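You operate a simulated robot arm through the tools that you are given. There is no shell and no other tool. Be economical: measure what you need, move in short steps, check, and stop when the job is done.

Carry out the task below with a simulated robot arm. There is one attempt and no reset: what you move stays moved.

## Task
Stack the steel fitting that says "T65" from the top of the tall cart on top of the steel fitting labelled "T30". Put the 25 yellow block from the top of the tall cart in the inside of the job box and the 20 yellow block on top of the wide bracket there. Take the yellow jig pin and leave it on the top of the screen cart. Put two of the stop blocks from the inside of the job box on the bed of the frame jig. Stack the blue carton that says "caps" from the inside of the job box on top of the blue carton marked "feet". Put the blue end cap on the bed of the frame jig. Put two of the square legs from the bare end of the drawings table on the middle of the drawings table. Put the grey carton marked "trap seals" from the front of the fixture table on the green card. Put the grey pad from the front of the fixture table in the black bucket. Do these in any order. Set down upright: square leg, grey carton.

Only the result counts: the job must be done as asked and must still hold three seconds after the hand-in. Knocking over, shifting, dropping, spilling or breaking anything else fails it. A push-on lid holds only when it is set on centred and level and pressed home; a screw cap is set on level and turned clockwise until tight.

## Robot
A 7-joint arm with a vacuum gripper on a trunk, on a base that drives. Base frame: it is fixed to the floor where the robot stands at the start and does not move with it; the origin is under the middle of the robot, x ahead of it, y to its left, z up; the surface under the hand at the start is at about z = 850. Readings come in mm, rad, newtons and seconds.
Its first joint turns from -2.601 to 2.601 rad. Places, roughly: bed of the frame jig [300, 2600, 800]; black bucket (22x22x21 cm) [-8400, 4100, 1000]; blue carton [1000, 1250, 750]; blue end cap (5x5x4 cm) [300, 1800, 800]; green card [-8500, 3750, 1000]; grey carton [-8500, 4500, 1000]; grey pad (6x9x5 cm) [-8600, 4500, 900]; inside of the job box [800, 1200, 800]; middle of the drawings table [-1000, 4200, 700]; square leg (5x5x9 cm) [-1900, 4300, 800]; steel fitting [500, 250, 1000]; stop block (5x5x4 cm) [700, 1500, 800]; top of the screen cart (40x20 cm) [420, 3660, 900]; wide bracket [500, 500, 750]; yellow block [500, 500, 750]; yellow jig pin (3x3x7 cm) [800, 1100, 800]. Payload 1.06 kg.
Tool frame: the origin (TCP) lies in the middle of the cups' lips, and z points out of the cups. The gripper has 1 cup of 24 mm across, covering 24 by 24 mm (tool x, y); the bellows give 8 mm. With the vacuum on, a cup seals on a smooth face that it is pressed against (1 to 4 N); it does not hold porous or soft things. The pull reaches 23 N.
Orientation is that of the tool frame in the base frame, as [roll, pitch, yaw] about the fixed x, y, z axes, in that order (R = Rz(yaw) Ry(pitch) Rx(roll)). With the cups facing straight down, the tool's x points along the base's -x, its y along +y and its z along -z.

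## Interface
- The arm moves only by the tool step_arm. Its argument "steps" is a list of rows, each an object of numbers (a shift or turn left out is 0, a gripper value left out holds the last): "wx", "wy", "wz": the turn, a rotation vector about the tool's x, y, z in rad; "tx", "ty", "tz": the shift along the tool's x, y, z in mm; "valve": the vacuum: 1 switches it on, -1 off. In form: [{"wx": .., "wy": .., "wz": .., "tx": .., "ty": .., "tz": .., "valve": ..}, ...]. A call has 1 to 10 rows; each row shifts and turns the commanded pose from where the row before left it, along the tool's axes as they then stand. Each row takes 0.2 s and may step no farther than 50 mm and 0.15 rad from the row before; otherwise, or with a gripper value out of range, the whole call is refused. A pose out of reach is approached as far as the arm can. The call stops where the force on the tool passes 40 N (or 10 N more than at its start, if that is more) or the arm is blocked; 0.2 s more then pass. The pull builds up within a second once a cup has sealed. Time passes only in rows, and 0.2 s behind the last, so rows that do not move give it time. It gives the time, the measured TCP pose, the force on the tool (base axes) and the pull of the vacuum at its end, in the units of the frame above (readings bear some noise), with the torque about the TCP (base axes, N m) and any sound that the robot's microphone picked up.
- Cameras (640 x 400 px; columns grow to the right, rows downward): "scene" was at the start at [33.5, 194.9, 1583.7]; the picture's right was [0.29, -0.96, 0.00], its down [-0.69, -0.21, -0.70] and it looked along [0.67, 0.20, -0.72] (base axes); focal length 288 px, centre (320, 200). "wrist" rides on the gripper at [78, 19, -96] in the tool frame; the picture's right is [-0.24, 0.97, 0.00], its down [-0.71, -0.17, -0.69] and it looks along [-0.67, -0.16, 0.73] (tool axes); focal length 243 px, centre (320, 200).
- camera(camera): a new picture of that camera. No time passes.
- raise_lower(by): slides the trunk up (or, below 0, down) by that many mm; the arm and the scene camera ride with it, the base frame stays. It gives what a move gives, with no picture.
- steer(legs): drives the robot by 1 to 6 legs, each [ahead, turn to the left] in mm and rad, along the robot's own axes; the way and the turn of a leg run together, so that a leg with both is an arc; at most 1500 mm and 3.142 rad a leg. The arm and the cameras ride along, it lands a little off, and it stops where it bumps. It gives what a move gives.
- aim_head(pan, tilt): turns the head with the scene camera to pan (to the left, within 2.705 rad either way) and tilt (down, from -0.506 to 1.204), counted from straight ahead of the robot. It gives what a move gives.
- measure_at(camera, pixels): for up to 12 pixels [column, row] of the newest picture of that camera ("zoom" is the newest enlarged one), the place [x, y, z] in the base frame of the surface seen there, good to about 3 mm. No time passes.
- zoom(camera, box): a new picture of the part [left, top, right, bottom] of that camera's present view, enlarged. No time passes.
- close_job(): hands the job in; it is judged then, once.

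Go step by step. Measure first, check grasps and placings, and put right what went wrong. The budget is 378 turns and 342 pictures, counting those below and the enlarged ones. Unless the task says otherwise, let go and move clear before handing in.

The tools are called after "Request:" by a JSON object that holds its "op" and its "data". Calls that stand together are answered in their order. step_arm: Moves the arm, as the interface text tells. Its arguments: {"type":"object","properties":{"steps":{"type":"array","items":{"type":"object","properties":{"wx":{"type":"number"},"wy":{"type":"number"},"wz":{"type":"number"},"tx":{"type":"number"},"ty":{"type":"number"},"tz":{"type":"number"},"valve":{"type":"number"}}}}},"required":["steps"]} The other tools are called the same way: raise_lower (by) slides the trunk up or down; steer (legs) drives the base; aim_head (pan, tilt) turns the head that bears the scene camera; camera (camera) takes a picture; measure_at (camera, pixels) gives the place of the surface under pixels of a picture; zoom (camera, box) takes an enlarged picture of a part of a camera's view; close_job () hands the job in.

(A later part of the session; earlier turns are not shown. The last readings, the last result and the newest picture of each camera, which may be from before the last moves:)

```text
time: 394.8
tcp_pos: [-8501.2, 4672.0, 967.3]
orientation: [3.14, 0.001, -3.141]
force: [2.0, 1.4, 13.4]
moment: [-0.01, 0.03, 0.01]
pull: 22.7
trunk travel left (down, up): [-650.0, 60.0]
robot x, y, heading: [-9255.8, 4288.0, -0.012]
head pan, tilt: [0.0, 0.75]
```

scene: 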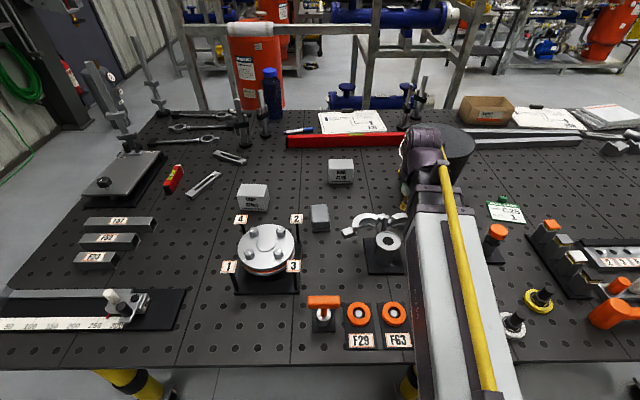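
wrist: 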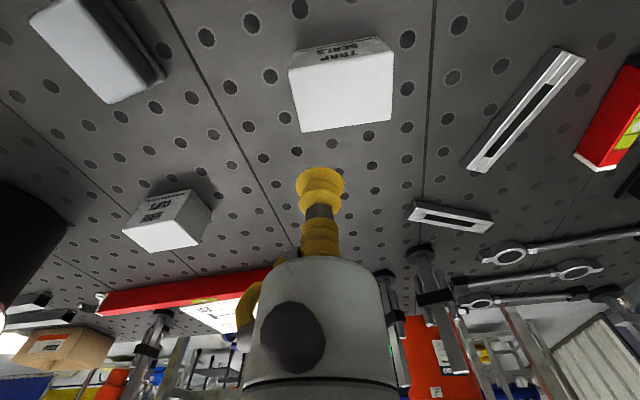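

Sealed. I'll lift and carry it on a path west of the bucket (x≈-8640) to the green card.

Request:
{"op": "step_arm", "data": {"steps": [{"tz": -10}, {"tz": -45}, {"tz": -45}, {"tz": -45}, {"tz": -10}, {"tx": 28, "ty": -38}, {"tx": 28, "ty": -38}, {"tx": 28, "ty": -38}, {"tx": 28, "ty": -38}, {"tx": 28, "ty": -38}]}}

Request:
{"op": "step_arm", "data": {"steps": [{"ty": -48}, {"ty": -48}, {"ty": -48}, {"ty": -48}, {"ty": -48}, {"ty": -48}, {"ty": -48}, {"ty": -48}, {"ty": -48}, {"ty": -48}]}}

Request:
{"op": "step_arm", "data": {"steps": [{"ty": -48}, {"ty": -48}, {"ty": -30}, {}]}}

Request:
{"op": "camera", "data": {"camera": "wrist"}}

Request:
{"op": "camera", "data": {"camera": "scene"}}

```text
time: 397.0
tcp_pos: [-8641.0, 4480.7, 1121.2]
orientation: [3.139, 0.0, -3.141]
force: [1.4, 0.2, -1.7]
moment: [0.01, 0.01, -0.01]
pull: 22.6
trunk travel left (down, up): [-650.0, 60.0]
robot x, y, heading: [-9256.2, 4291.2, -0.01]
head pan, tilt: [0.0, 0.75]
```

```text
time: 399.2
tcp_pos: [-8639.8, 4001.4, 1119.4]
orientation: [3.141, 0.002, 3.141]
force: [-0.4, -0.6, -1.9]
moment: [-0.01, 0.01, 0.0]
pull: 23.1
trunk travel left (down, up): [-650.0, 60.0]
robot x, y, heading: [-9257.1, 4292.0, -0.013]
head pan, tilt: [0.0, 0.75]
```

```text
time: 400.2
tcp_pos: [-8640.8, 3873.6, 1120.3]
orientation: [3.141, 0.002, -3.141]
force: [0.5, 0.6, -2.0]
moment: [0.02, -0.03, -0.01]
pull: 22.8
trunk travel left (down, up): [-650.0, 60.0]
robot x, y, heading: [-9257.3, 4291.1, -0.005]
head pan, tilt: [0.0, 0.75]
```

```text
200 pictures are left
```

wrist: 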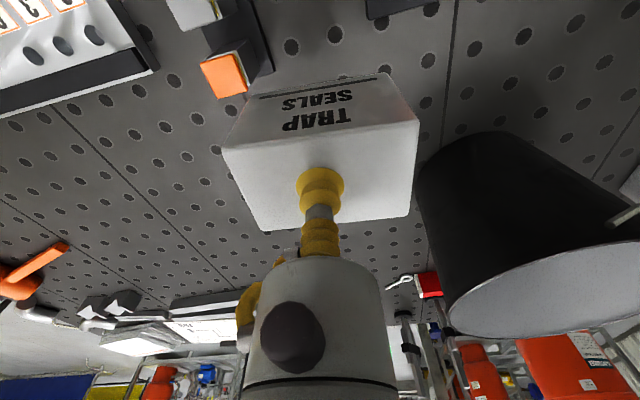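

```text
199 pictures are left
```

scene: 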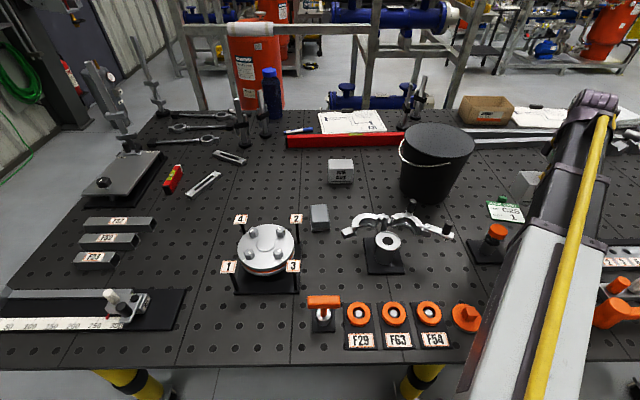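

Request:
{"op": "measure_at", "data": {"camera": "scene", "pixels": [[488, 203], [518, 207], [524, 220], [492, 218], [505, 212], [503, 198], [440, 140], [455, 130], [430, 155], [410, 140]]}}

Request:
{"op": "measure_at", "data": {"camera": "wrist", "pixels": [[530, 290], [580, 270], [480, 310], [455, 330]]}}

Request:
{"op": "zoom", "data": {"camera": "scene", "box": [380, 110, 540, 230]}}

```text
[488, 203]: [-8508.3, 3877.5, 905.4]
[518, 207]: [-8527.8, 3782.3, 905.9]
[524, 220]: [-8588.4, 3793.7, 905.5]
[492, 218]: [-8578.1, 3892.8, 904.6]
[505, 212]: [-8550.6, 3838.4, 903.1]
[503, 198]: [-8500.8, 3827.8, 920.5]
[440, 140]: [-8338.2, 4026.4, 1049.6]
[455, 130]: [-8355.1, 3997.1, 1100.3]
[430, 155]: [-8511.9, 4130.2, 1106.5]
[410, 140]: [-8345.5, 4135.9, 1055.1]
```

```text
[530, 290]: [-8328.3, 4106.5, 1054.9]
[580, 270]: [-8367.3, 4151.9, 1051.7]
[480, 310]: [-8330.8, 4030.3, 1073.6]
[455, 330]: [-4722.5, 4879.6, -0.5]
```

```text
3.33 times, centred on (460, 170) of scene
```

zoom: 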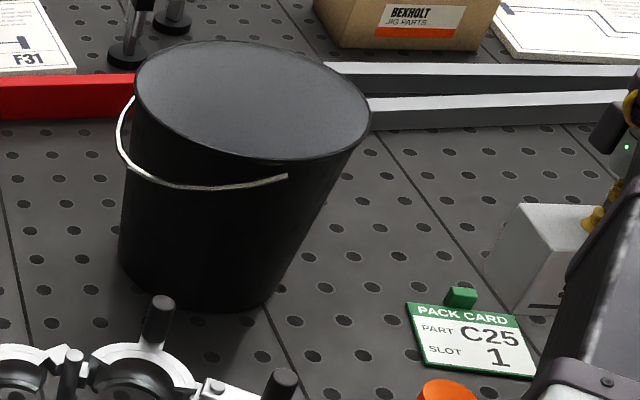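

The card centre is (-8550,3837), turned about -0.2 rad. I'll turn the carton -0.12 rad to match and move over it.

Request:
{"op": "step_arm", "data": {"steps": [{"wz": 0.12}, {"tx": -31, "ty": -8.5}, {"tx": -31, "ty": -8.5}, {"tx": -31.5, "ty": -9}, {"tz": 40}, {"tz": 40}, {}]}}

Request:
{"op": "zoom", "data": {"camera": "scene", "box": [440, 140, 600, 260]}}

Request:
{"op": "camera", "data": {"camera": "wrist"}}

```text
time: 401.8
tcp_pos: [-8551.8, 3839.6, 1039.6]
orientation: [3.14, -0.001, 3.022]
force: [0.4, -1.0, -2.2]
moment: [0.01, 0.05, 0.0]
pull: 23.4
trunk travel left (down, up): [-650.0, 60.0]
robot x, y, heading: [-9257.7, 4293.2, -0.005]
head pan, tilt: [0.0, 0.75]
```

```text
3.33 times, centred on (520, 200) of scene
```

zoom: 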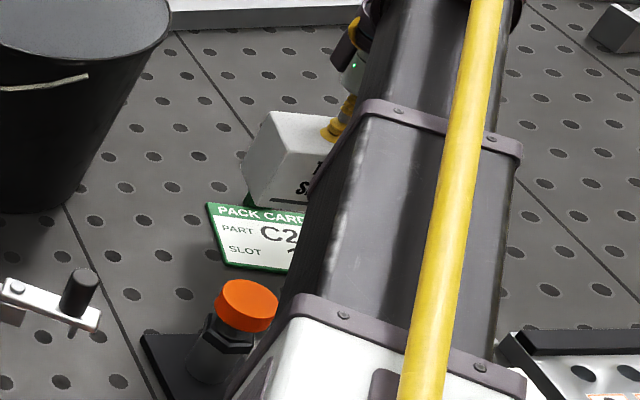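

```text
196 pictures are left
```

wrist: 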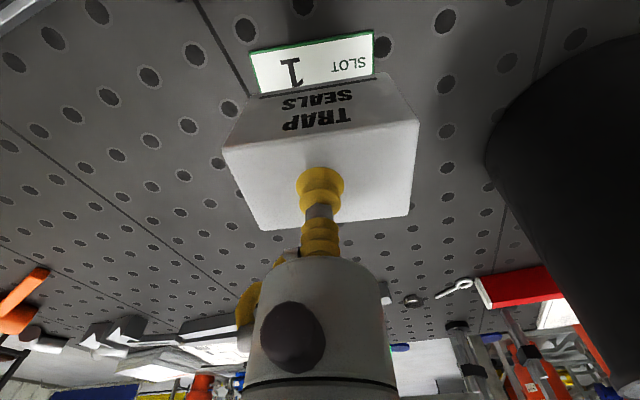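

Request:
{"op": "measure_at", "data": {"camera": "wrist", "pixels": [[252, 54], [371, 35], [373, 70], [260, 92], [224, 150], [418, 123], [408, 215], [265, 228]]}}

```text
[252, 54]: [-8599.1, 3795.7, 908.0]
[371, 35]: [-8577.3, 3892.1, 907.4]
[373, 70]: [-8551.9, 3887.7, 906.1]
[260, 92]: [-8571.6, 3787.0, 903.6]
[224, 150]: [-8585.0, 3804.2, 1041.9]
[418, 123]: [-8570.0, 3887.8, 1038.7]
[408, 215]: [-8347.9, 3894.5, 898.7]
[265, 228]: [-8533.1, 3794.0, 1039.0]
```

Aligned within a few mm. Lowering onto the card.

Request:
{"op": "step_arm", "data": {"steps": [{"ty": -3, "tz": 30}, {"tz": 28}, {"tz": 4}, {}]}}

Request:
{"op": "step_arm", "data": {"steps": [{"tz": 2.5}, {"tz": 1.5}, {}]}}

```text
time: 402.8
tcp_pos: [-8550.1, 3834.2, 978.0]
orientation: [3.14, 0.0, 3.021]
force: [0.1, -0.2, -0.9]
moment: [0.02, 0.0, -0.01]
pull: 23.1
trunk travel left (down, up): [-650.0, 60.0]
robot x, y, heading: [-9256.3, 4290.0, -0.014]
head pan, tilt: [0.0, 0.75]
```

```text
time: 403.6
tcp_pos: [-8551.0, 3835.7, 972.9]
orientation: [3.14, 0.003, 3.019]
force: [0.4, 0.1, 3.4]
moment: [-0.04, 0.02, 0.01]
pull: 22.9
trunk travel left (down, up): [-650.0, 60.0]
robot x, y, heading: [-9257.1, 4288.1, -0.013]
head pan, tilt: [0.0, 0.75]
```

Request:
{"op": "step_arm", "data": {"steps": [{"valve": -1}, {}, {}, {"tz": -5}, {"tz": -45}, {"tz": -45}, {"tz": -45}, {"tz": -15, "wz": -0.12}, {"tx": 45}, {"tx": 45}]}}

Request:
{"op": "camera", "data": {"camera": "wrist"}}

Request:
{"op": "zoom", "data": {"camera": "scene", "box": [440, 140, 600, 260]}}

```text
time: 405.8
tcp_pos: [-8643.1, 3836.0, 1129.5]
orientation: [3.14, 0.0, 3.142]
force: [-0.5, -0.2, 0.2]
moment: [-0.01, -0.01, 0.06]
pull: 0.0
trunk travel left (down, up): [-650.0, 60.0]
robot x, y, heading: [-9256.0, 4292.4, -0.016]
head pan, tilt: [0.0, 0.75]
```

```text
195 pictures are left
```

wrist: 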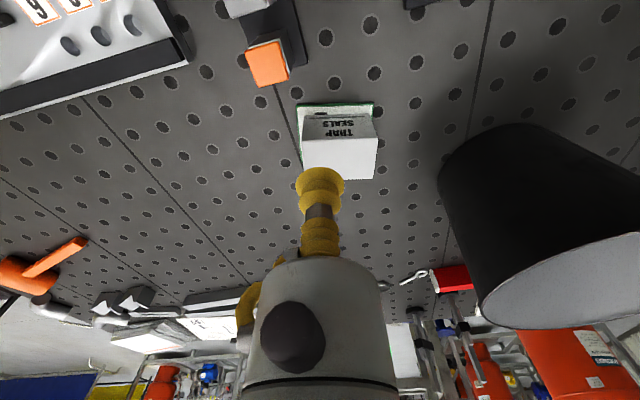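

```text
3.33 times, centred on (520, 200) of scene
```

zoom: 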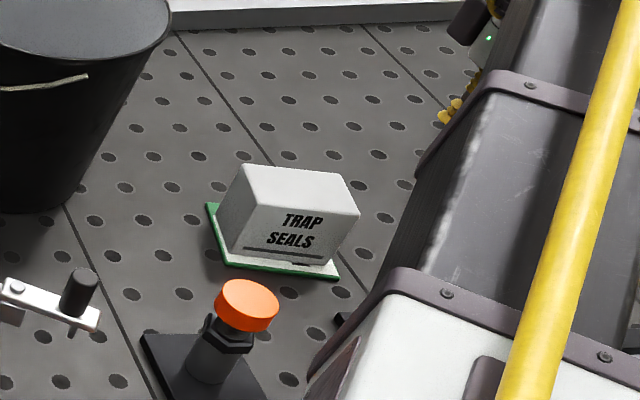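

The carton stands upright on the card. Next the grey pad at about (-8578,4455).

Request:
{"op": "step_arm", "data": {"steps": [{"ty": 48}, {"ty": 48}, {"ty": 48}, {"ty": 48}, {"ty": 48}, {"ty": 48}, {"ty": 48}, {"ty": 48}, {"ty": 48}, {"ty": 48}]}}

Request:
{"op": "step_arm", "data": {"steps": [{"ty": 48}, {"ty": 48}, {"ty": 40}, {"tx": -30}, {"tx": -30, "tz": 20}, {"tz": 20}, {}]}}

Request:
{"op": "camera", "data": {"camera": "wrist"}}

```text
time: 408.0
tcp_pos: [-8641.4, 4316.4, 1129.3]
orientation: [3.139, 0.001, -3.14]
force: [-0.7, -0.2, -1.1]
moment: [0.02, 0.0, 0.04]
pull: 0.1
trunk travel left (down, up): [-650.0, 60.0]
robot x, y, heading: [-9257.2, 4291.2, -0.018]
head pan, tilt: [0.0, 0.75]
```

```text
time: 409.6
tcp_pos: [-8582.2, 4451.6, 1091.7]
orientation: [3.139, 0.002, -3.142]
force: [-0.9, 0.5, 0.0]
moment: [0.02, -0.03, -0.02]
pull: 0.0
trunk travel left (down, up): [-650.0, 60.0]
robot x, y, heading: [-9260.9, 4293.6, -0.014]
head pan, tilt: [0.0, 0.75]
```

```text
193 pictures are left
```

wrist: 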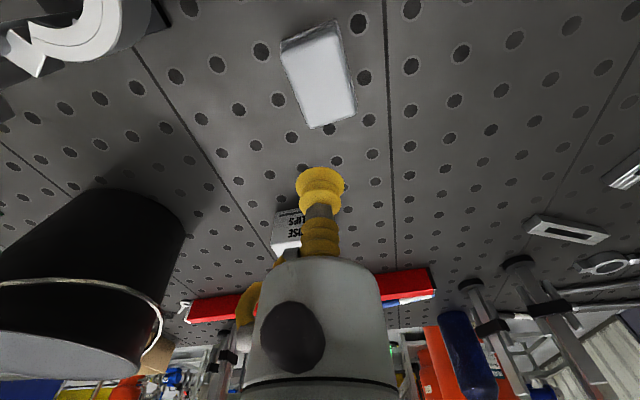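

Request:
{"op": "zoom", "data": {"camera": "wrist", "box": [260, 10, 380, 140]}}

Request:
{"op": "measure_at", "data": {"camera": "wrist", "pixels": [[285, 50], [338, 35], [352, 112], [312, 125], [318, 80]]}}

```text
3.08 times, centred on (320, 75) of wrist
```

zoom: 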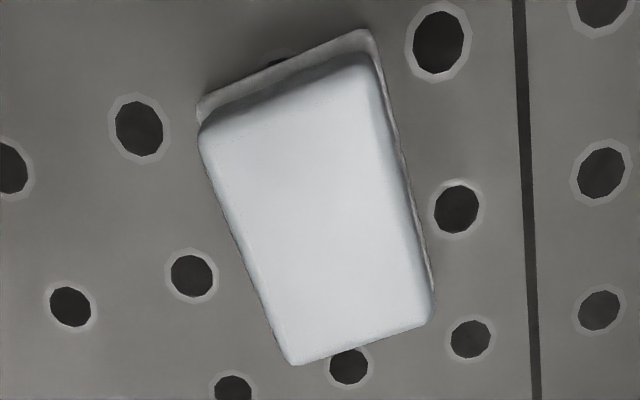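

```text
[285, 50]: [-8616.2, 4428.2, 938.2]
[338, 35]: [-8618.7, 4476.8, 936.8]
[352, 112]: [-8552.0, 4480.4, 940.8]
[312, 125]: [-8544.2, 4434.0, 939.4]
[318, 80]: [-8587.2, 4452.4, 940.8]
```

Pad centre is (-8582,4454,941). Descending.

Request:
{"op": "step_arm", "data": {"steps": [{"ty": 2.5, "tz": 45}, {"tz": 45}, {"tz": 45}, {"tz": 10, "valve": 1}, {"tz": 5}, {"tz": 3}, {}, {}, {}]}}

```text
time: 411.6
tcp_pos: [-8581.4, 4454.6, 937.1]
orientation: [3.14, 0.003, -3.141]
force: [4.7, -0.1, 12.0]
moment: [-0.02, 0.05, -0.02]
pull: 23.3
trunk travel left (down, up): [-650.0, 60.0]
robot x, y, heading: [-9257.0, 4292.0, -0.013]
head pan, tilt: [0.0, 0.75]
```

Sealed. Lift high above the bucket rim (1107), then over its centre at about (-8421,4065).

Request:
{"op": "step_arm", "data": {"steps": [{"tz": -10}, {"tz": -45}, {"tz": -45}, {"tz": -45}, {"tz": -45}, {"tz": -45}, {"tz": -25}, {}]}}

Request:
{"op": "step_arm", "data": {"steps": [{"tx": -18, "ty": -43}, {"tx": -18, "ty": -43}, {"tx": -18, "ty": -43}, {"tx": -18, "ty": -43}, {"tx": -18, "ty": -43}, {"tx": -18, "ty": -43}, {"tx": -18, "ty": -43}, {"tx": -18, "ty": -43}, {"tx": -18, "ty": -45}, {}]}}

Request:
{"op": "camera", "data": {"camera": "wrist"}}

Request:
{"op": "zoom", "data": {"camera": "scene", "box": [360, 60, 520, 220]}}

```text
time: 413.4
tcp_pos: [-8581.8, 4453.2, 1198.2]
orientation: [3.14, 0.0, 3.141]
force: [0.4, -0.1, -0.5]
moment: [0.0, -0.03, 0.0]
pull: 22.8
trunk travel left (down, up): [-650.0, 60.0]
robot x, y, heading: [-9259.6, 4292.2, -0.016]
head pan, tilt: [0.0, 0.75]
```

```text
time: 415.6
tcp_pos: [-8418.3, 4064.8, 1197.3]
orientation: [3.139, 0.003, -3.141]
force: [-0.9, 0.1, -0.8]
moment: [0.01, -0.02, -0.02]
pull: 22.4
trunk travel left (down, up): [-650.0, 60.0]
robot x, y, heading: [-9255.1, 4291.4, -0.012]
head pan, tilt: [0.0, 0.75]
```

```text
191 pictures are left
```

wrist: 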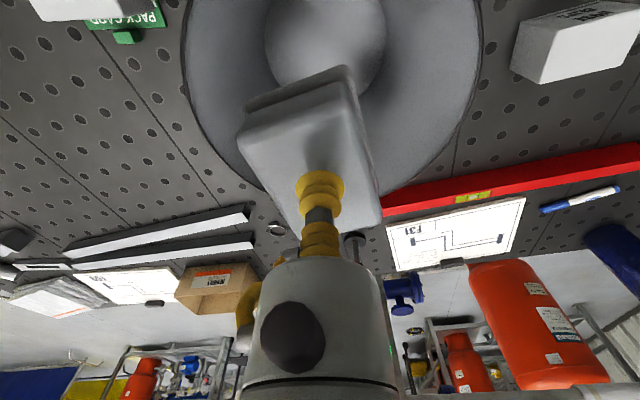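

```text
2.50 times, centred on (440, 140) of scene
```

zoom: 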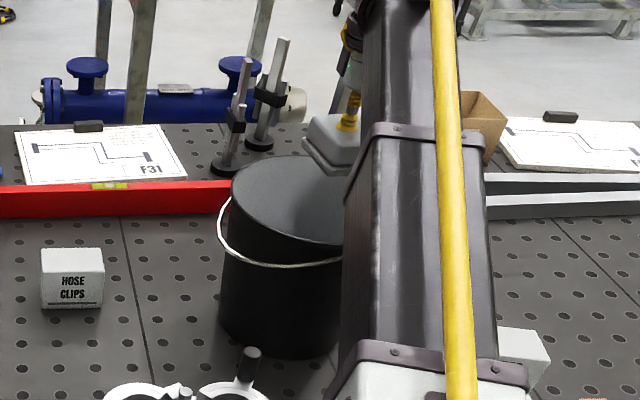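

Request:
{"op": "measure_at", "data": {"camera": "wrist", "pixels": [[325, 40], [275, 40], [380, 40], [188, 60], [478, 60], [395, 182], [225, 145]]}}

```text
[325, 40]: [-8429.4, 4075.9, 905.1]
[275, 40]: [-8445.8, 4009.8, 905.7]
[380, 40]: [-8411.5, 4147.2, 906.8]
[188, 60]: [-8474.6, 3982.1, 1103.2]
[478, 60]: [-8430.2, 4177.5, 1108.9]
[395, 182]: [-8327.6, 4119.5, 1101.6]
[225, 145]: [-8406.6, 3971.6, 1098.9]
```

Bucket centre is (-8421,4074), bottom z 905. I'll centre and lower the pad inside, keeping the wrist camera above the rim, then release.

Request:
{"op": "step_arm", "data": {"steps": [{"tx": 3, "ty": 9, "tz": 40}, {"tz": 45}, {"tz": 45}, {"tz": 35}, {}, {"valve": -1}, {}, {}, {}]}}

Request:
{"op": "step_arm", "data": {"steps": [{"tz": -45}, {"tz": -45}, {"tz": -45}, {"tz": -45}, {"tx": 30}, {"tx": 30}, {}]}}

Request:
{"op": "camera", "data": {"camera": "wrist"}}

Request:
{"op": "camera", "data": {"camera": "scene"}}

```text
time: 417.6
tcp_pos: [-8422.0, 4075.8, 1033.0]
orientation: [3.139, 0.0, -3.14]
force: [-0.1, 0.2, 0.0]
moment: [-0.02, 0.0, 0.0]
pull: 0.1
trunk travel left (down, up): [-650.0, 60.0]
robot x, y, heading: [-9252.5, 4290.9, -0.014]
head pan, tilt: [0.0, 0.75]
```

```text
time: 419.2
tcp_pos: [-8483.6, 4073.8, 1210.7]
orientation: [3.141, -0.002, 3.141]
force: [-0.5, 0.3, 0.6]
moment: [0.01, 0.02, 0.0]
pull: 0.1
trunk travel left (down, up): [-650.0, 60.0]
robot x, y, heading: [-9256.1, 4291.0, -0.009]
head pan, tilt: [0.0, 0.75]
```

```text
189 pictures are left
```

wrist: 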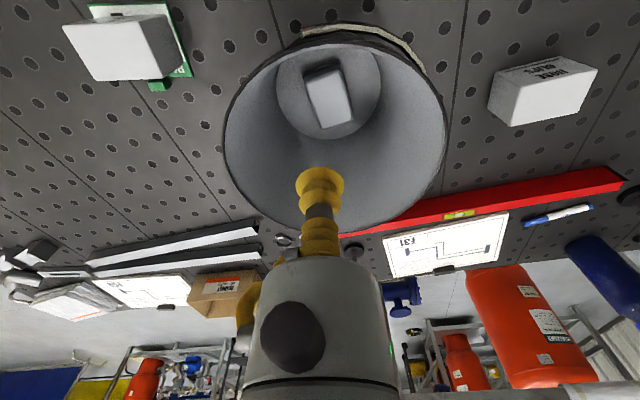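

```text
188 pictures are left
```

scene: 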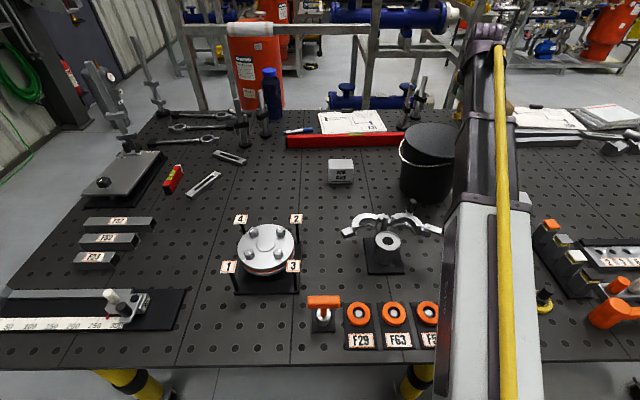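

The pad lies in the bucket (wrist (330,95)). Fixture-table jobs are done. I'll retract and drive back by the same route.

Request:
{"op": "step_arm", "data": {"steps": [{"tx": 32, "ty": 36}, {"tx": 32, "ty": 36}, {"tx": 32, "ty": 36}, {"tx": 32, "ty": 36}, {"tx": 32, "ty": 36}, {"tx": 32, "ty": 36}, {"tz": 45}, {"tz": 40}, {}]}}

Request:
{"op": "steer", "data": {"legs": [[-60, 0], [0, 1.585], [1500, 0], [50, 0], [0, -1.571]]}}

```text
time: 420.5
tcp_pos: [-8644.2, 4256.7, 1212.4]
orientation: [-3.139, 0.008, -3.137]
force: [2.5, 2.8, -3.8]
moment: [-0.47, 0.05, -0.35]
pull: 0.1
trunk travel left (down, up): [-650.0, 60.0]
robot x, y, heading: [-9254.7, 4292.4, -0.017]
head pan, tilt: [0.0, 0.75]
stopped in row 6: the force on the tool passed its limit at 55 N (the readings are from after the stop); the commanded pose is now the measured one
```

```text
time: 436.6
tcp_pos: [-8701.6, 5801.8, 1212.3]
orientation: [-3.14, 0.009, -3.127]
force: [3.8, 0.4, -8.0]
moment: [-0.27, -0.25, -0.15]
pull: 0.0
trunk travel left (down, up): [-650.0, 60.0]
robot x, y, heading: [-9309.2, 5832.5, -0.005]
head pan, tilt: [0.0, 0.75]
```

A force stop occurred while retracting at z 1212 and the reading persists after driving, so it's contact with my own arm, not the table. I'll look and move the tool down/outward.

Request:
{"op": "camera", "data": {"camera": "wrist"}}

Request:
{"op": "step_arm", "data": {"steps": [{"tx": -20, "tz": 20}, {"tz": 40}, {"tz": 40}, {"tz": 30}, {}]}}

Request:
{"op": "camera", "data": {"camera": "scene"}}

```text
187 pictures are left
```

wrist: 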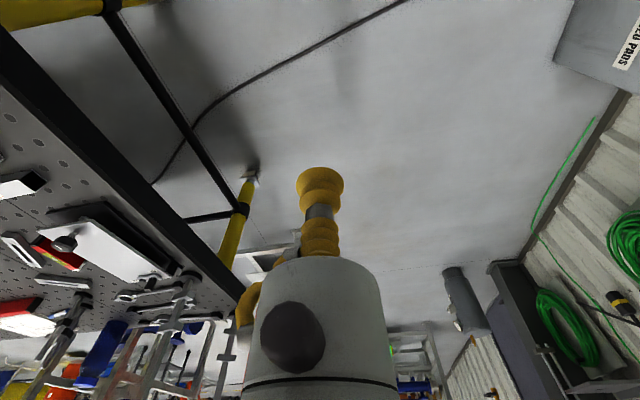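

```text
time: 437.9
tcp_pos: [-8681.4, 5802.6, 1080.8]
orientation: [-3.14, 0.011, -3.128]
force: [-0.4, -0.9, -0.7]
moment: [-0.01, -0.01, -0.01]
pull: 0.0
trunk travel left (down, up): [-650.0, 60.0]
robot x, y, heading: [-9311.9, 5829.1, -0.004]
head pan, tilt: [0.0, 0.75]
```

```text
186 pictures are left
```

scene: 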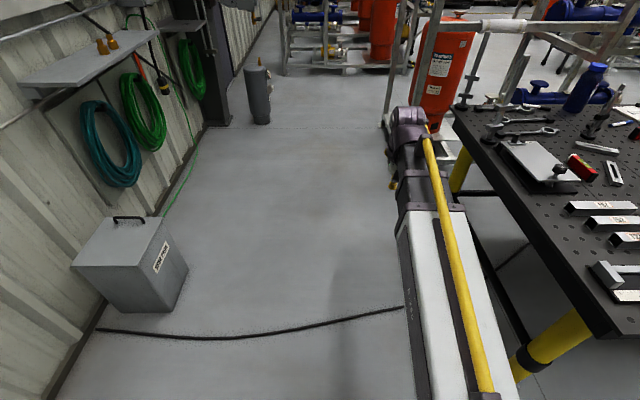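

Free now. Driving back east and then south.

Request:
{"op": "steer", "data": {"legs": [[1400, 0], [1400, 0], [880, 0], [0, -1.567], [1450, 0], [1400, 0]]}}

```text
time: 472.8
tcp_pos: [-5631.5, 2359.1, 1083.1]
orientation: [-3.14, 0.008, 1.598]
force: [0.6, 0.7, -0.5]
moment: [0.01, 0.02, -0.04]
pull: 0.2
trunk travel left (down, up): [-650.0, 60.0]
robot x, y, heading: [-5610.3, 2992.6, -1.56]
head pan, tilt: [0.0, 0.75]
```

Request:
{"op": "steer", "data": {"legs": [[0, 1.56], [1500, 0], [1500, 0], [1500, 0], [100, 0]]}}

Request:
{"op": "aim_head", "data": {"pan": 0.0, "tilt": 0.5}}

Request:
{"op": "camera", "data": {"camera": "scene"}}

```text
time: 498.7
tcp_pos: [-390.7, 2890.5, 1082.5]
orientation: [-3.14, 0.009, -3.134]
force: [0.1, -0.4, 0.5]
moment: [0.01, -0.01, 0.03]
pull: 0.1
trunk travel left (down, up): [-650.0, 60.0]
robot x, y, heading: [-1017.5, 2924.0, -0.013]
head pan, tilt: [0.0, 0.75]
```

```text
time: 499.5
tcp_pos: [-390.8, 2890.2, 1082.5]
orientation: [-3.139, 0.01, -3.135]
force: [-0.4, 0.4, 0.2]
moment: [-0.01, -0.04, 0.01]
pull: 0.0
trunk travel left (down, up): [-650.0, 60.0]
robot x, y, heading: [-1023.1, 2927.0, -0.012]
head pan, tilt: [0.0, 0.499]
```

```text
185 pictures are left
```

scene: 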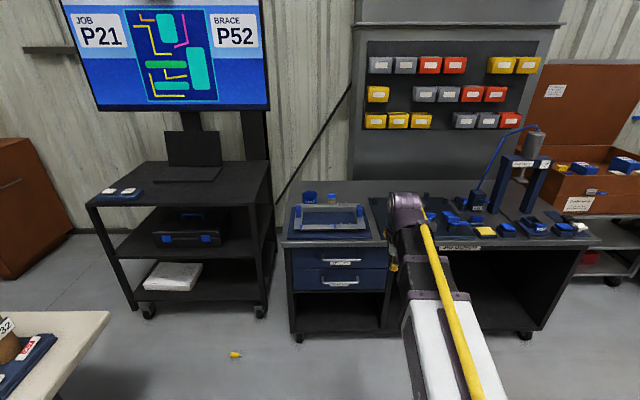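

Pin still at (235,355). Now on to the job box.

Request:
{"op": "steer", "data": {"legs": [[0, -1.262], [1400, 0], [447, 0], [0, 1.274], [540, 0]]}}

Request:
{"op": "aim_head", "data": {"pan": 0.1, "tilt": 0.8}}

Request:
{"op": "camera", "data": {"camera": "scene"}}

Request:
{"op": "camera", "data": {"camera": "wrist"}}

```text
time: 517.8
tcp_pos: [702.9, 1122.2, 1081.5]
orientation: [-3.14, 0.009, -3.123]
force: [0.5, 0.3, -0.1]
moment: [0.01, 0.02, 0.01]
pull: 0.0
trunk travel left (down, up): [-650.0, 60.0]
robot x, y, heading: [68.5, 1149.3, -0.002]
head pan, tilt: [0.0, 0.499]
```

```text
time: 518.6
tcp_pos: [702.2, 1122.2, 1082.7]
orientation: [-3.14, 0.01, -3.125]
force: [-0.2, 0.1, 0.5]
moment: [-0.01, -0.02, 0.02]
pull: 0.0
trunk travel left (down, up): [-650.0, 60.0]
robot x, y, heading: [71.6, 1147.3, 0.001]
head pan, tilt: [0.099, 0.799]
```

```text
184 pictures are left
```

scene: 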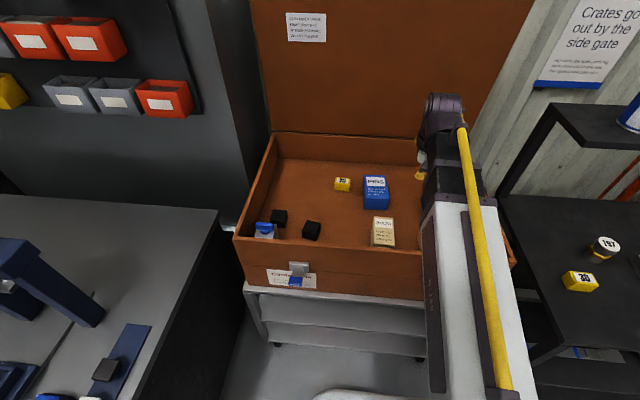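

```text
183 pictures are left
```

wrist: 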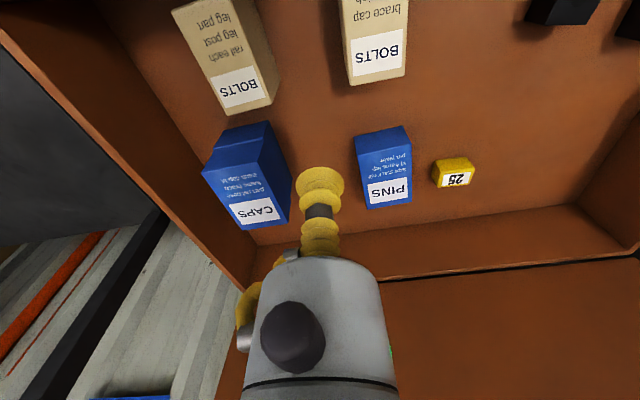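

I'll position the wrist above the fallen blue pin for a look.

Request:
{"op": "step_arm", "data": {"steps": [{"wz": 0.016, "wy": 0.01}, {"tx": 16, "ty": 40}, {"tx": 16, "ty": 40}, {"tx": 16, "ty": 40}, {"tx": 16, "ty": 40}, {"tx": 16, "ty": 40, "tz": 20}, {"tz": 40}, {}]}}

Request:
{"op": "camera", "data": {"camera": "wrist"}}

Request:
{"op": "zoom", "data": {"camera": "wrist", "box": [240, 0, 440, 130]}}

```text
time: 520.4
tcp_pos: [622.3, 1321.1, 1020.6]
orientation: [-3.14, -0.002, -3.14]
force: [-0.7, 0.6, 1.1]
moment: [-0.02, 0.0, 0.0]
pull: 0.0
trunk travel left (down, up): [-650.0, 60.0]
robot x, y, heading: [66.7, 1149.9, 0.0]
head pan, tilt: [0.099, 0.799]
```

```text
182 pictures are left
```

wrist: 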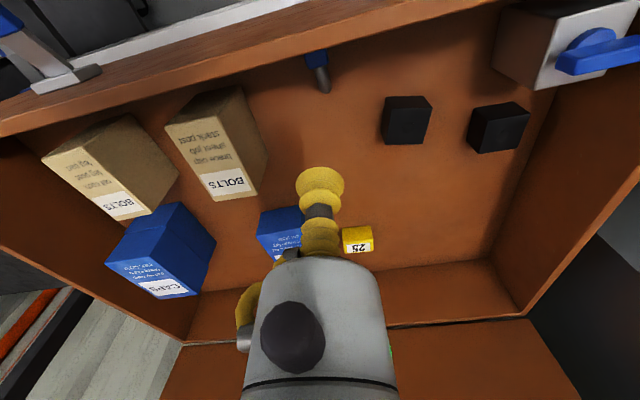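

```text
3.08 times, centred on (340, 65) of wrist
```

zoom: 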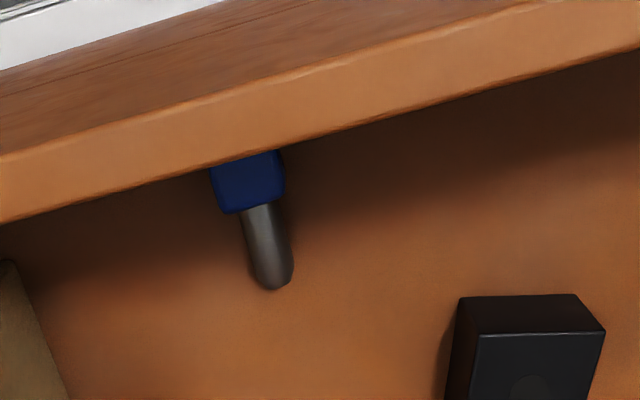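

Request:
{"op": "measure_at", "data": {"camera": "zoom", "pixels": [[245, 170], [248, 190], [245, 205], [262, 225], [272, 260], [275, 283], [215, 185], [280, 185], [300, 145], [200, 165], [330, 250], [300, 60]]}}

```text
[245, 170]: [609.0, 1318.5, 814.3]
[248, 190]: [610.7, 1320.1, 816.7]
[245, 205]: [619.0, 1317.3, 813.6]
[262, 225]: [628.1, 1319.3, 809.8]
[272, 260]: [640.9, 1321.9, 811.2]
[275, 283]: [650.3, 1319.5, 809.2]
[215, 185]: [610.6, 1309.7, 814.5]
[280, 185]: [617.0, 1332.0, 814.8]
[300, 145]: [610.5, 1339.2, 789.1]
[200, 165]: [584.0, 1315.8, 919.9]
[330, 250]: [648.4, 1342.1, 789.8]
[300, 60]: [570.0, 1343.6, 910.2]
```

The blue head has a flat top (z 815, 26 mm wide) close to the front wall. I'll turn the tool 90° so the camera clears the wall, tilt it slightly away from the wall, and pick the pin by that face.

Request:
{"op": "step_arm", "data": {"steps": [{"wz": -0.145}, {"wz": -0.145}, {"wz": -0.145}, {"wz": -0.145}, {"wz": -0.145}, {"wz": -0.145}, {"wz": -0.145}, {"wz": -0.145}, {"wz": -0.145}, {"wz": -0.145}]}}

Request:
{"op": "step_arm", "data": {"steps": [{"wz": -0.12}, {"wx": -0.1}, {"wx": -0.1}, {}]}}

Request:
{"op": "camera", "data": {"camera": "wrist"}}

```text
time: 522.6
tcp_pos: [622.8, 1321.8, 1022.9]
orientation: [3.139, -0.003, -1.686]
force: [-0.2, -0.9, -0.7]
moment: [-0.03, -0.02, 0.01]
pull: 0.1
trunk travel left (down, up): [-650.0, 60.0]
robot x, y, heading: [71.0, 1147.5, 0.001]
head pan, tilt: [0.099, 0.799]
```

```text
time: 523.6
tcp_pos: [621.5, 1321.4, 1021.3]
orientation: [2.937, -0.002, -1.569]
force: [0.4, -0.3, 0.1]
moment: [-0.02, -0.01, 0.01]
pull: 0.0
trunk travel left (down, up): [-650.0, 60.0]
robot x, y, heading: [70.0, 1149.1, 0.0]
head pan, tilt: [0.099, 0.799]
```

```text
180 pictures are left
```

wrist: 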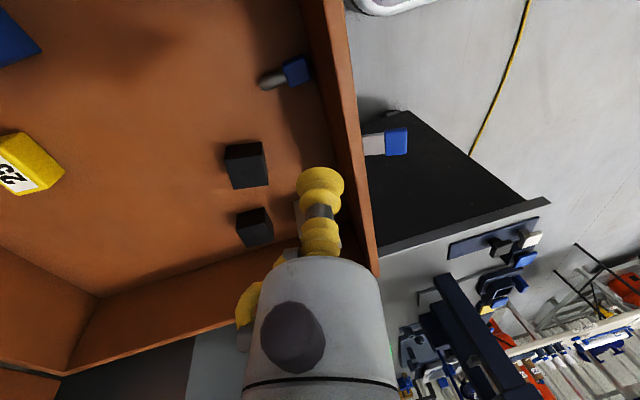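

Request:
{"op": "zoom", "data": {"camera": "wrist", "box": [240, 40, 340, 110]}}

Request:
{"op": "measure_at", "data": {"camera": "zoom", "pixels": [[285, 140], [440, 135], [280, 250]]}}

```text
5.71 times, centred on (290, 75) of wrist
```

zoom: 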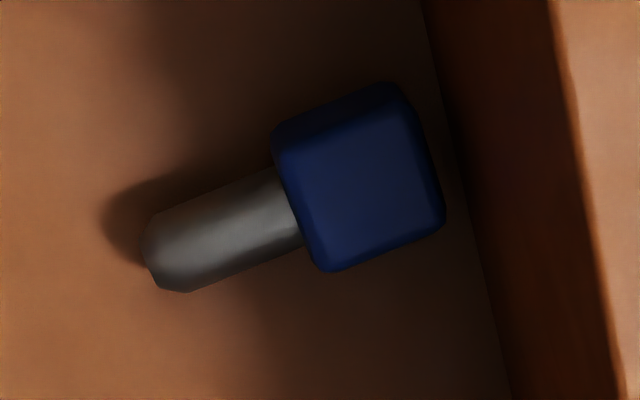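

```text
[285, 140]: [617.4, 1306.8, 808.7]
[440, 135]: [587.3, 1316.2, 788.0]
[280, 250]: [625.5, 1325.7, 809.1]
```

Request:
{"op": "measure_at", "data": {"camera": "zoom", "pixels": [[365, 190], [290, 155], [400, 105], [440, 210], [335, 265], [350, 150], [390, 220], [500, 200], [570, 200], [450, 300], [230, 235], [165, 265]]}}

```text
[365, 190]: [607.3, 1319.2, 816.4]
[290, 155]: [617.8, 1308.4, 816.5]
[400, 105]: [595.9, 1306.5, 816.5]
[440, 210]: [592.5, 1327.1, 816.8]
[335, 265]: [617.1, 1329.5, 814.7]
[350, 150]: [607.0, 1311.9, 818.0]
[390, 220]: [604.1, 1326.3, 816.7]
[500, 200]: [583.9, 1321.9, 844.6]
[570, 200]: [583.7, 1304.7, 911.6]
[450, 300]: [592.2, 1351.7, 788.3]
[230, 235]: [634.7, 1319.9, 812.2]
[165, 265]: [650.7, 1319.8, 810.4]
```

Head face centre is (605.5,1318,816.5). Approaching it with the tilted tool.

Request:
{"op": "step_arm", "data": {"steps": [{"tx": 0.9, "ty": -4.8, "tz": 42.7}, {"tx": 0.9, "ty": -4.8, "tz": 42.7}, {"tx": 0.8, "ty": -4.8, "tz": 42.7}, {"tx": 0.8, "ty": -4.7, "tz": 42.8}, {}]}}

Request:
{"op": "camera", "data": {"camera": "wrist"}}

```text
time: 524.8
tcp_pos: [606.6, 1319.0, 851.6]
orientation: [2.942, 0.0, -1.568]
force: [0.4, -0.4, 0.7]
moment: [-0.04, -0.02, 0.01]
pull: 0.3
trunk travel left (down, up): [-650.0, 60.0]
robot x, y, heading: [70.3, 1147.3, -0.002]
head pan, tilt: [0.099, 0.799]
```

```text
178 pictures are left
```

wrist: 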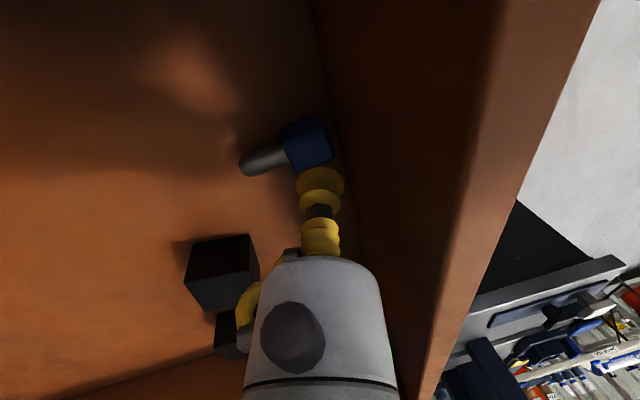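

Request:
{"op": "step_arm", "data": {"steps": [{"tx": 1, "ty": -5.5, "tz": 27, "valve": 1}, {"ty": -1, "tz": 5}, {"ty": -0.4, "tz": 2}, {"ty": -0.4, "tz": 2}, {}, {}, {}]}}

```text
time: 526.4
tcp_pos: [606.4, 1316.3, 813.8]
orientation: [2.941, -0.002, -1.569]
force: [-1.0, 1.0, 6.9]
moment: [-0.04, -0.12, 0.03]
pull: 22.5
trunk travel left (down, up): [-650.0, 60.0]
robot x, y, heading: [68.4, 1151.5, 0.002]
head pan, tilt: [0.099, 0.799]
```

It sealed with the tilt. Lifting straight up and slightly away from the wall.

Request:
{"op": "step_arm", "data": {"steps": [{"ty": 1, "tz": -10}, {"ty": 5.2, "tz": -44.9}, {"ty": 5.2, "tz": -44.9}, {"ty": 5.2, "tz": -44.9}, {"ty": 5.2, "tz": -44.9}, {"ty": 5.2, "tz": -44.9}, {}]}}

Request:
{"op": "camera", "data": {"camera": "wrist"}}

```text
time: 528.0
tcp_pos: [627.1, 1314.5, 1048.8]
orientation: [2.941, -0.001, -1.568]
force: [0.2, 1.2, -0.8]
moment: [-0.02, -0.04, 0.02]
pull: 22.8
trunk travel left (down, up): [-650.0, 60.0]
robot x, y, heading: [72.0, 1147.7, -0.001]
head pan, tilt: [0.099, 0.799]
```

```text
177 pictures are left
```

wrist: 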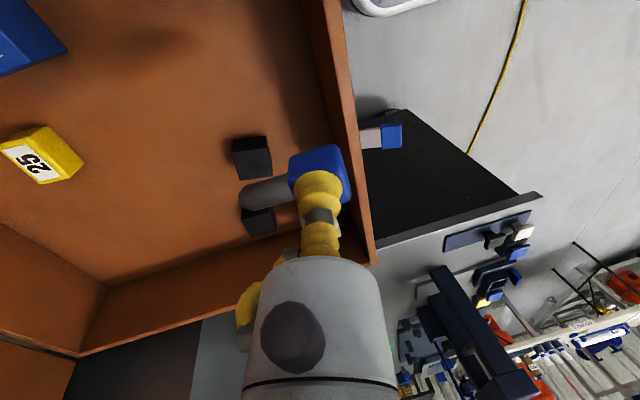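

Pin held. I'll measure how it hangs relative to the tool.

Request:
{"op": "zoom", "data": {"camera": "wrist", "box": [220, 130, 370, 230]}}

Request:
{"op": "measure_at", "data": {"camera": "wrist", "pixels": [[295, 165], [345, 165], [330, 152], [350, 195], [285, 185], [265, 188], [250, 192], [315, 155]]}}

```text
4.00 times, centred on (295, 180) of wrist
```

zoom: 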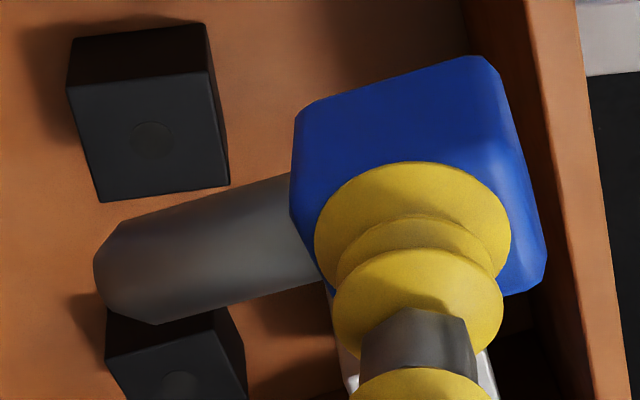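

```text
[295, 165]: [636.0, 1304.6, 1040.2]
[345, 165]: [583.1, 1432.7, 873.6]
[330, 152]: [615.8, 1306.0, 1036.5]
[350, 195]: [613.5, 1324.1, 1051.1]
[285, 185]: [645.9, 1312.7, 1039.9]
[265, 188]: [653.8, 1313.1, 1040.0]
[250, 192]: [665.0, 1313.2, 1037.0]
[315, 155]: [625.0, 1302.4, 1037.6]
```

The pin is held rigidly level with the tool tilted. I'll lay it flat in open space at about (770,1330), then re-pick it with the tilt reversed so that I can stand it up with clearance.

Request:
{"op": "step_arm", "data": {"steps": [{"tx": -2.6, "ty": -30.1, "tz": 27.6}, {"tx": -2.6, "ty": -30.1, "tz": 27.6}, {"tx": -2.6, "ty": -30.1, "tz": 27.6}, {"tx": -2.6, "ty": -30.1, "tz": 27.6}, {"tx": -2.6, "ty": -30.1, "tz": 27.6}, {"tx": -2.5, "ty": -29.9, "tz": 27.8}, {}]}}

Request:
{"op": "camera", "data": {"camera": "wrist"}}

```text
time: 529.6
tcp_pos: [770.1, 1331.4, 851.8]
orientation: [2.941, -0.002, -1.569]
force: [0.3, -0.2, -0.5]
moment: [-0.02, -0.03, -0.02]
pull: 22.7
trunk travel left (down, up): [-650.0, 60.0]
robot x, y, heading: [69.3, 1148.5, -0.004]
head pan, tilt: [0.099, 0.799]
```

```text
175 pictures are left
```

wrist: 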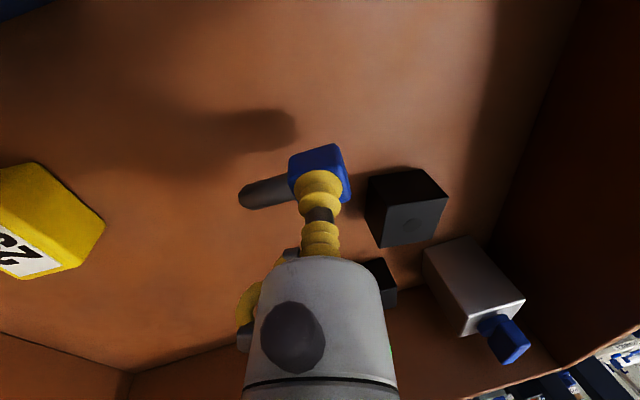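

Request:
{"op": "step_arm", "data": {"steps": [{"ty": -6.1, "tz": 29.4}, {"ty": -0.8, "tz": 3.9}, {"ty": -0.4, "tz": 2}, {}]}}

```text
time: 530.6
tcp_pos: [770.2, 1332.3, 815.7]
orientation: [2.94, -0.002, -1.569]
force: [-0.5, 0.3, 7.0]
moment: [-0.08, -0.07, -0.01]
pull: 23.0
trunk travel left (down, up): [-650.0, 60.0]
robot x, y, heading: [72.5, 1146.8, -0.002]
head pan, tilt: [0.099, 0.799]
```

Contact. Release, back off along the tool and reverse the tilt.

Request:
{"op": "step_arm", "data": {"steps": [{"valve": -1}, {}, {}, {"tz": -5}, {"tz": -40}, {"tz": -45}, {"wx": 0.133}, {"wx": 0.133}, {"wx": 0.134}, {}]}}

Request:
{"op": "camera", "data": {"camera": "wrist"}}

Request:
{"op": "zoom", "data": {"camera": "wrist", "box": [220, 60, 370, 180]}}

```text
time: 532.8
tcp_pos: [788.9, 1332.6, 903.0]
orientation: [-2.941, -0.002, -1.569]
force: [-0.4, 0.0, 0.1]
moment: [0.01, 0.02, -0.02]
pull: 0.1
trunk travel left (down, up): [-650.0, 60.0]
robot x, y, heading: [69.7, 1148.1, -0.004]
head pan, tilt: [0.099, 0.799]
```

```text
174 pictures are left
```

wrist: 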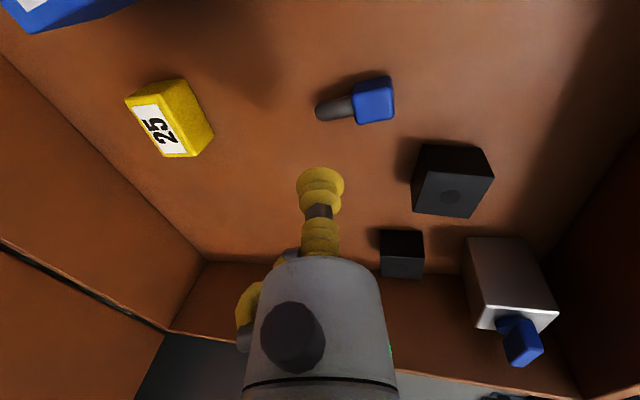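

```text
3.33 times, centred on (295, 120) of wrist
```

zoom: 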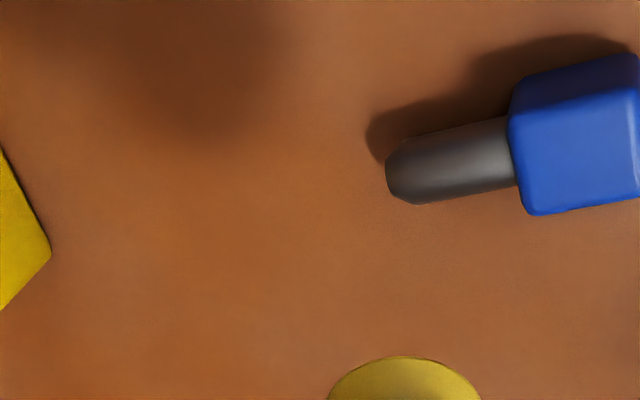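

Request:
{"op": "measure_at", "data": {"camera": "wrist", "pixels": [[374, 102], [359, 98], [389, 92], [391, 115], [360, 121], [335, 108], [320, 112]]}}

```text
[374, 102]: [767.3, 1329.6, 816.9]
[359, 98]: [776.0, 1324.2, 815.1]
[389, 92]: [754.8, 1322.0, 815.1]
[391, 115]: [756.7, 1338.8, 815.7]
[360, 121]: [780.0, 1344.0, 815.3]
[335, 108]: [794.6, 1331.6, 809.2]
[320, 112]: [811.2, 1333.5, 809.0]
```

Head centre is (767.5,1331.5). Re-picking with the reversed tilt.

Request:
{"op": "step_arm", "data": {"steps": [{"tx": 0.5, "ty": 19.2, "tz": 33}, {"tx": 0.6, "ty": 19.1, "tz": 33}, {"valve": 1, "tz": 10}, {"tz": 5}, {"tz": 2}, {"tz": 2}, {}, {}, {}]}}

```text
time: 534.8
tcp_pos: [768.0, 1331.2, 812.6]
orientation: [-2.944, -0.003, -1.569]
force: [1.7, 1.0, 9.7]
moment: [0.08, 0.24, -0.04]
pull: 22.5
trunk travel left (down, up): [-650.0, 60.0]
robot x, y, heading: [67.5, 1145.0, -0.003]
head pan, tilt: [0.099, 0.799]
```

Sealed. Lift, untilt, and turn the yaw back to neutral.

Request:
{"op": "step_arm", "data": {"steps": [{"ty": -2, "tz": -9.8}, {"ty": -8, "tz": -39.2}, {"ty": -8, "tz": -39.2}, {"ty": -8, "tz": -39.2}, {"ty": -8, "tz": -39.2}, {"ty": -8, "tz": -39.2}, {"wx": -0.1}, {"wx": -0.1}, {"wz": 0.143}, {"wz": 0.143}]}}

Request:
{"op": "step_arm", "data": {"steps": [{"wz": 0.143}, {"wz": 0.143}, {"wz": 0.143}, {"wz": 0.143}, {"wz": 0.143}, {"wz": 0.143}, {"wz": 0.143}, {"wz": 0.143}, {"wz": 0.141}, {}]}}

Request:
{"op": "step_arm", "data": {"steps": [{"wx": -0.137}, {"wx": -0.137}, {"wx": -0.137}, {"wx": -0.137}, {"wx": -0.137}, {"wx": -0.137}, {"wx": -0.137}, {"wx": -0.137}, {"wx": -0.137}, {"wx": -0.137}]}}

Request:
{"op": "camera", "data": {"camera": "scene"}}

Request:
{"op": "camera", "data": {"camera": "wrist"}}

```text
time: 537.0
tcp_pos: [768.3, 1331.4, 1021.6]
orientation: [3.141, -0.002, -1.858]
force: [-0.3, -0.2, -0.2]
moment: [0.04, 0.07, 0.01]
pull: 22.7
trunk travel left (down, up): [-650.0, 60.0]
robot x, y, heading: [69.7, 1144.7, -0.003]
head pan, tilt: [0.099, 0.799]
```

```text
time: 539.2
tcp_pos: [769.1, 1331.2, 1023.0]
orientation: [-3.14, -0.001, -3.141]
force: [-0.1, -0.1, -0.2]
moment: [0.09, -0.01, 0.01]
pull: 22.6
trunk travel left (down, up): [-650.0, 60.0]
robot x, y, heading: [71.0, 1145.3, 0.001]
head pan, tilt: [0.099, 0.799]
```

```text
time: 541.4
tcp_pos: [768.4, 1332.4, 1021.4]
orientation: [1.773, -0.003, -3.14]
force: [0.7, 0.3, 0.2]
moment: [0.04, 0.01, -0.01]
pull: 22.7
trunk travel left (down, up): [-650.0, 60.0]
robot x, y, heading: [71.2, 1145.2, -0.001]
head pan, tilt: [0.099, 0.799]
```

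```text
172 pictures are left
```

scene: 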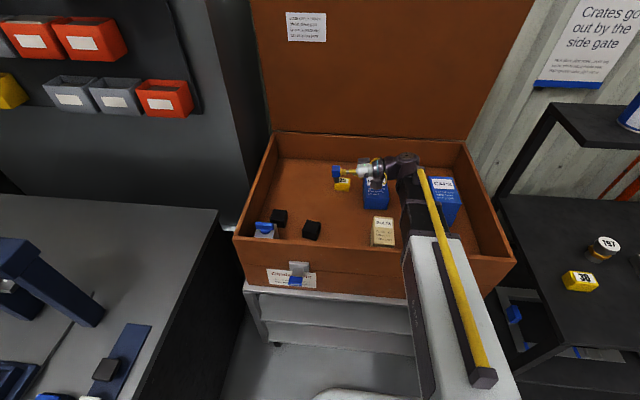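

```text
171 pictures are left
```

wrist: 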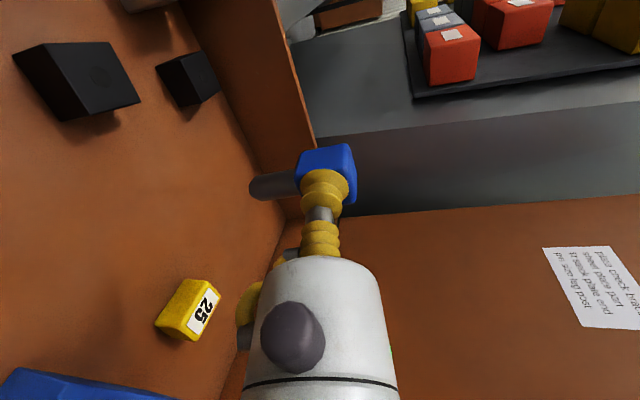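

Request:
{"op": "zoom", "data": {"camera": "scene", "box": [315, 145, 435, 225]}}

Request:
{"op": "measure_at", "data": {"camera": "wrist", "pixels": [[325, 160], [285, 185], [270, 187], [257, 190], [345, 150]]}}

```text
5.00 times, centred on (375, 185) of scene
```

zoom: 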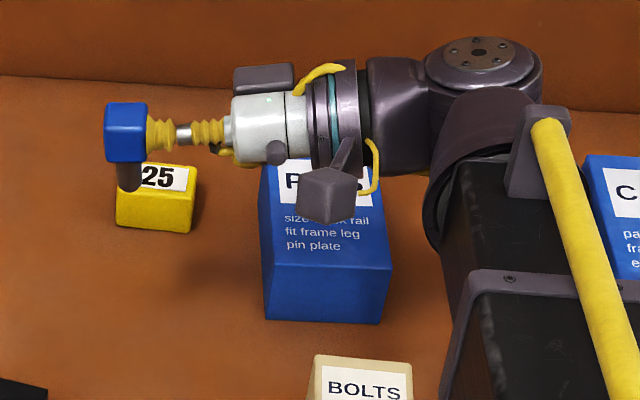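

```text
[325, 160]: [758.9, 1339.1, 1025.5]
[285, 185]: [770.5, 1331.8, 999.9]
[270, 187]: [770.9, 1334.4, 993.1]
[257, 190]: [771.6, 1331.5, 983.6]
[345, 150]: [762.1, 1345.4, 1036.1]
```

The pin now hangs upright. I'll move it to the open floor at (805,1430) and lower it to stand there.

Request:
{"op": "step_arm", "data": {"steps": [{"tx": -12.3, "ty": 6.5, "tz": 32}, {"tx": -12.3, "ty": 6.5, "tz": 32}, {"tx": -12.4, "ty": 6.6, "tz": 32}, {"ty": -39.2, "tz": 8}, {"ty": -39.2, "tz": 8}, {"ty": -39.2, "tz": 8}, {"ty": -39.2, "tz": 8}, {}]}}

Request:
{"op": "zoom", "data": {"camera": "scene", "box": [270, 160, 430, 260]}}

Request:
{"op": "camera", "data": {"camera": "wrist"}}

```text
time: 543.2
tcp_pos: [804.2, 1427.8, 860.8]
orientation: [1.774, 0.0, -3.14]
force: [0.4, 0.5, -1.0]
moment: [0.02, 0.01, -0.04]
pull: 22.7
trunk travel left (down, up): [-650.0, 60.0]
robot x, y, heading: [70.9, 1148.8, -0.0]
head pan, tilt: [0.099, 0.799]
```

```text
4.00 times, centred on (350, 210) of scene
```

zoom: 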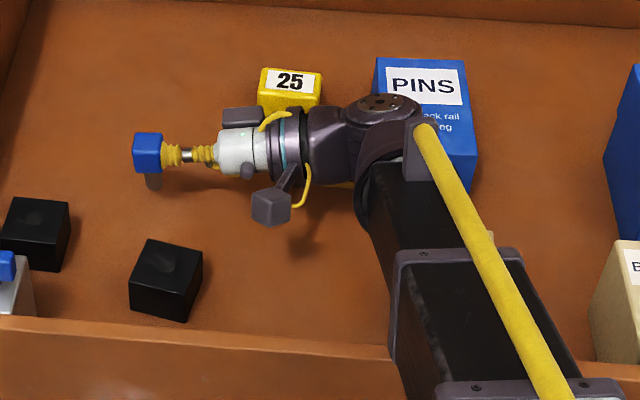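

```text
168 pictures are left
```

wrist: 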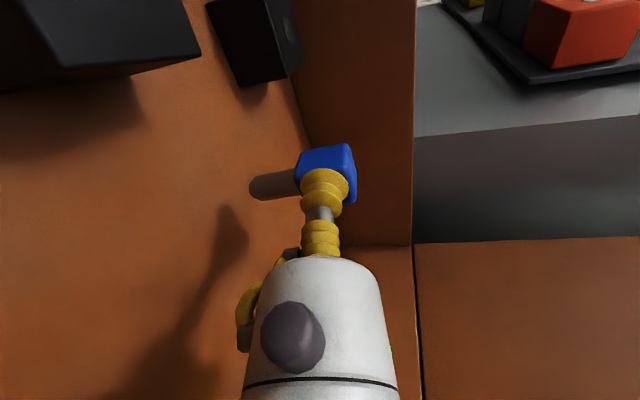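

Request:
{"op": "step_arm", "data": {"steps": [{"ty": -12, "tz": 2.4}, {"ty": -5, "tz": 1}, {}]}}

Request:
{"op": "step_arm", "data": {"steps": [{"ty": -2, "tz": 0.4}, {"ty": -1.5, "tz": 0.3}, {}]}}

```text
time: 544.0
tcp_pos: [803.5, 1428.7, 849.7]
orientation: [1.773, 0.006, -3.139]
force: [1.0, 0.7, -0.8]
moment: [0.05, 0.03, -0.03]
pull: 22.6
trunk travel left (down, up): [-650.0, 60.0]
robot x, y, heading: [67.8, 1150.8, 0.003]
head pan, tilt: [0.099, 0.799]
```

```text
time: 544.8
tcp_pos: [803.4, 1430.4, 847.7]
orientation: [1.774, 0.01, -3.138]
force: [0.3, 0.1, -1.3]
moment: [0.02, -0.03, -0.03]
pull: 22.9
trunk travel left (down, up): [-650.0, 60.0]
robot x, y, heading: [70.1, 1146.9, 0.002]
head pan, tilt: [0.099, 0.799]
```

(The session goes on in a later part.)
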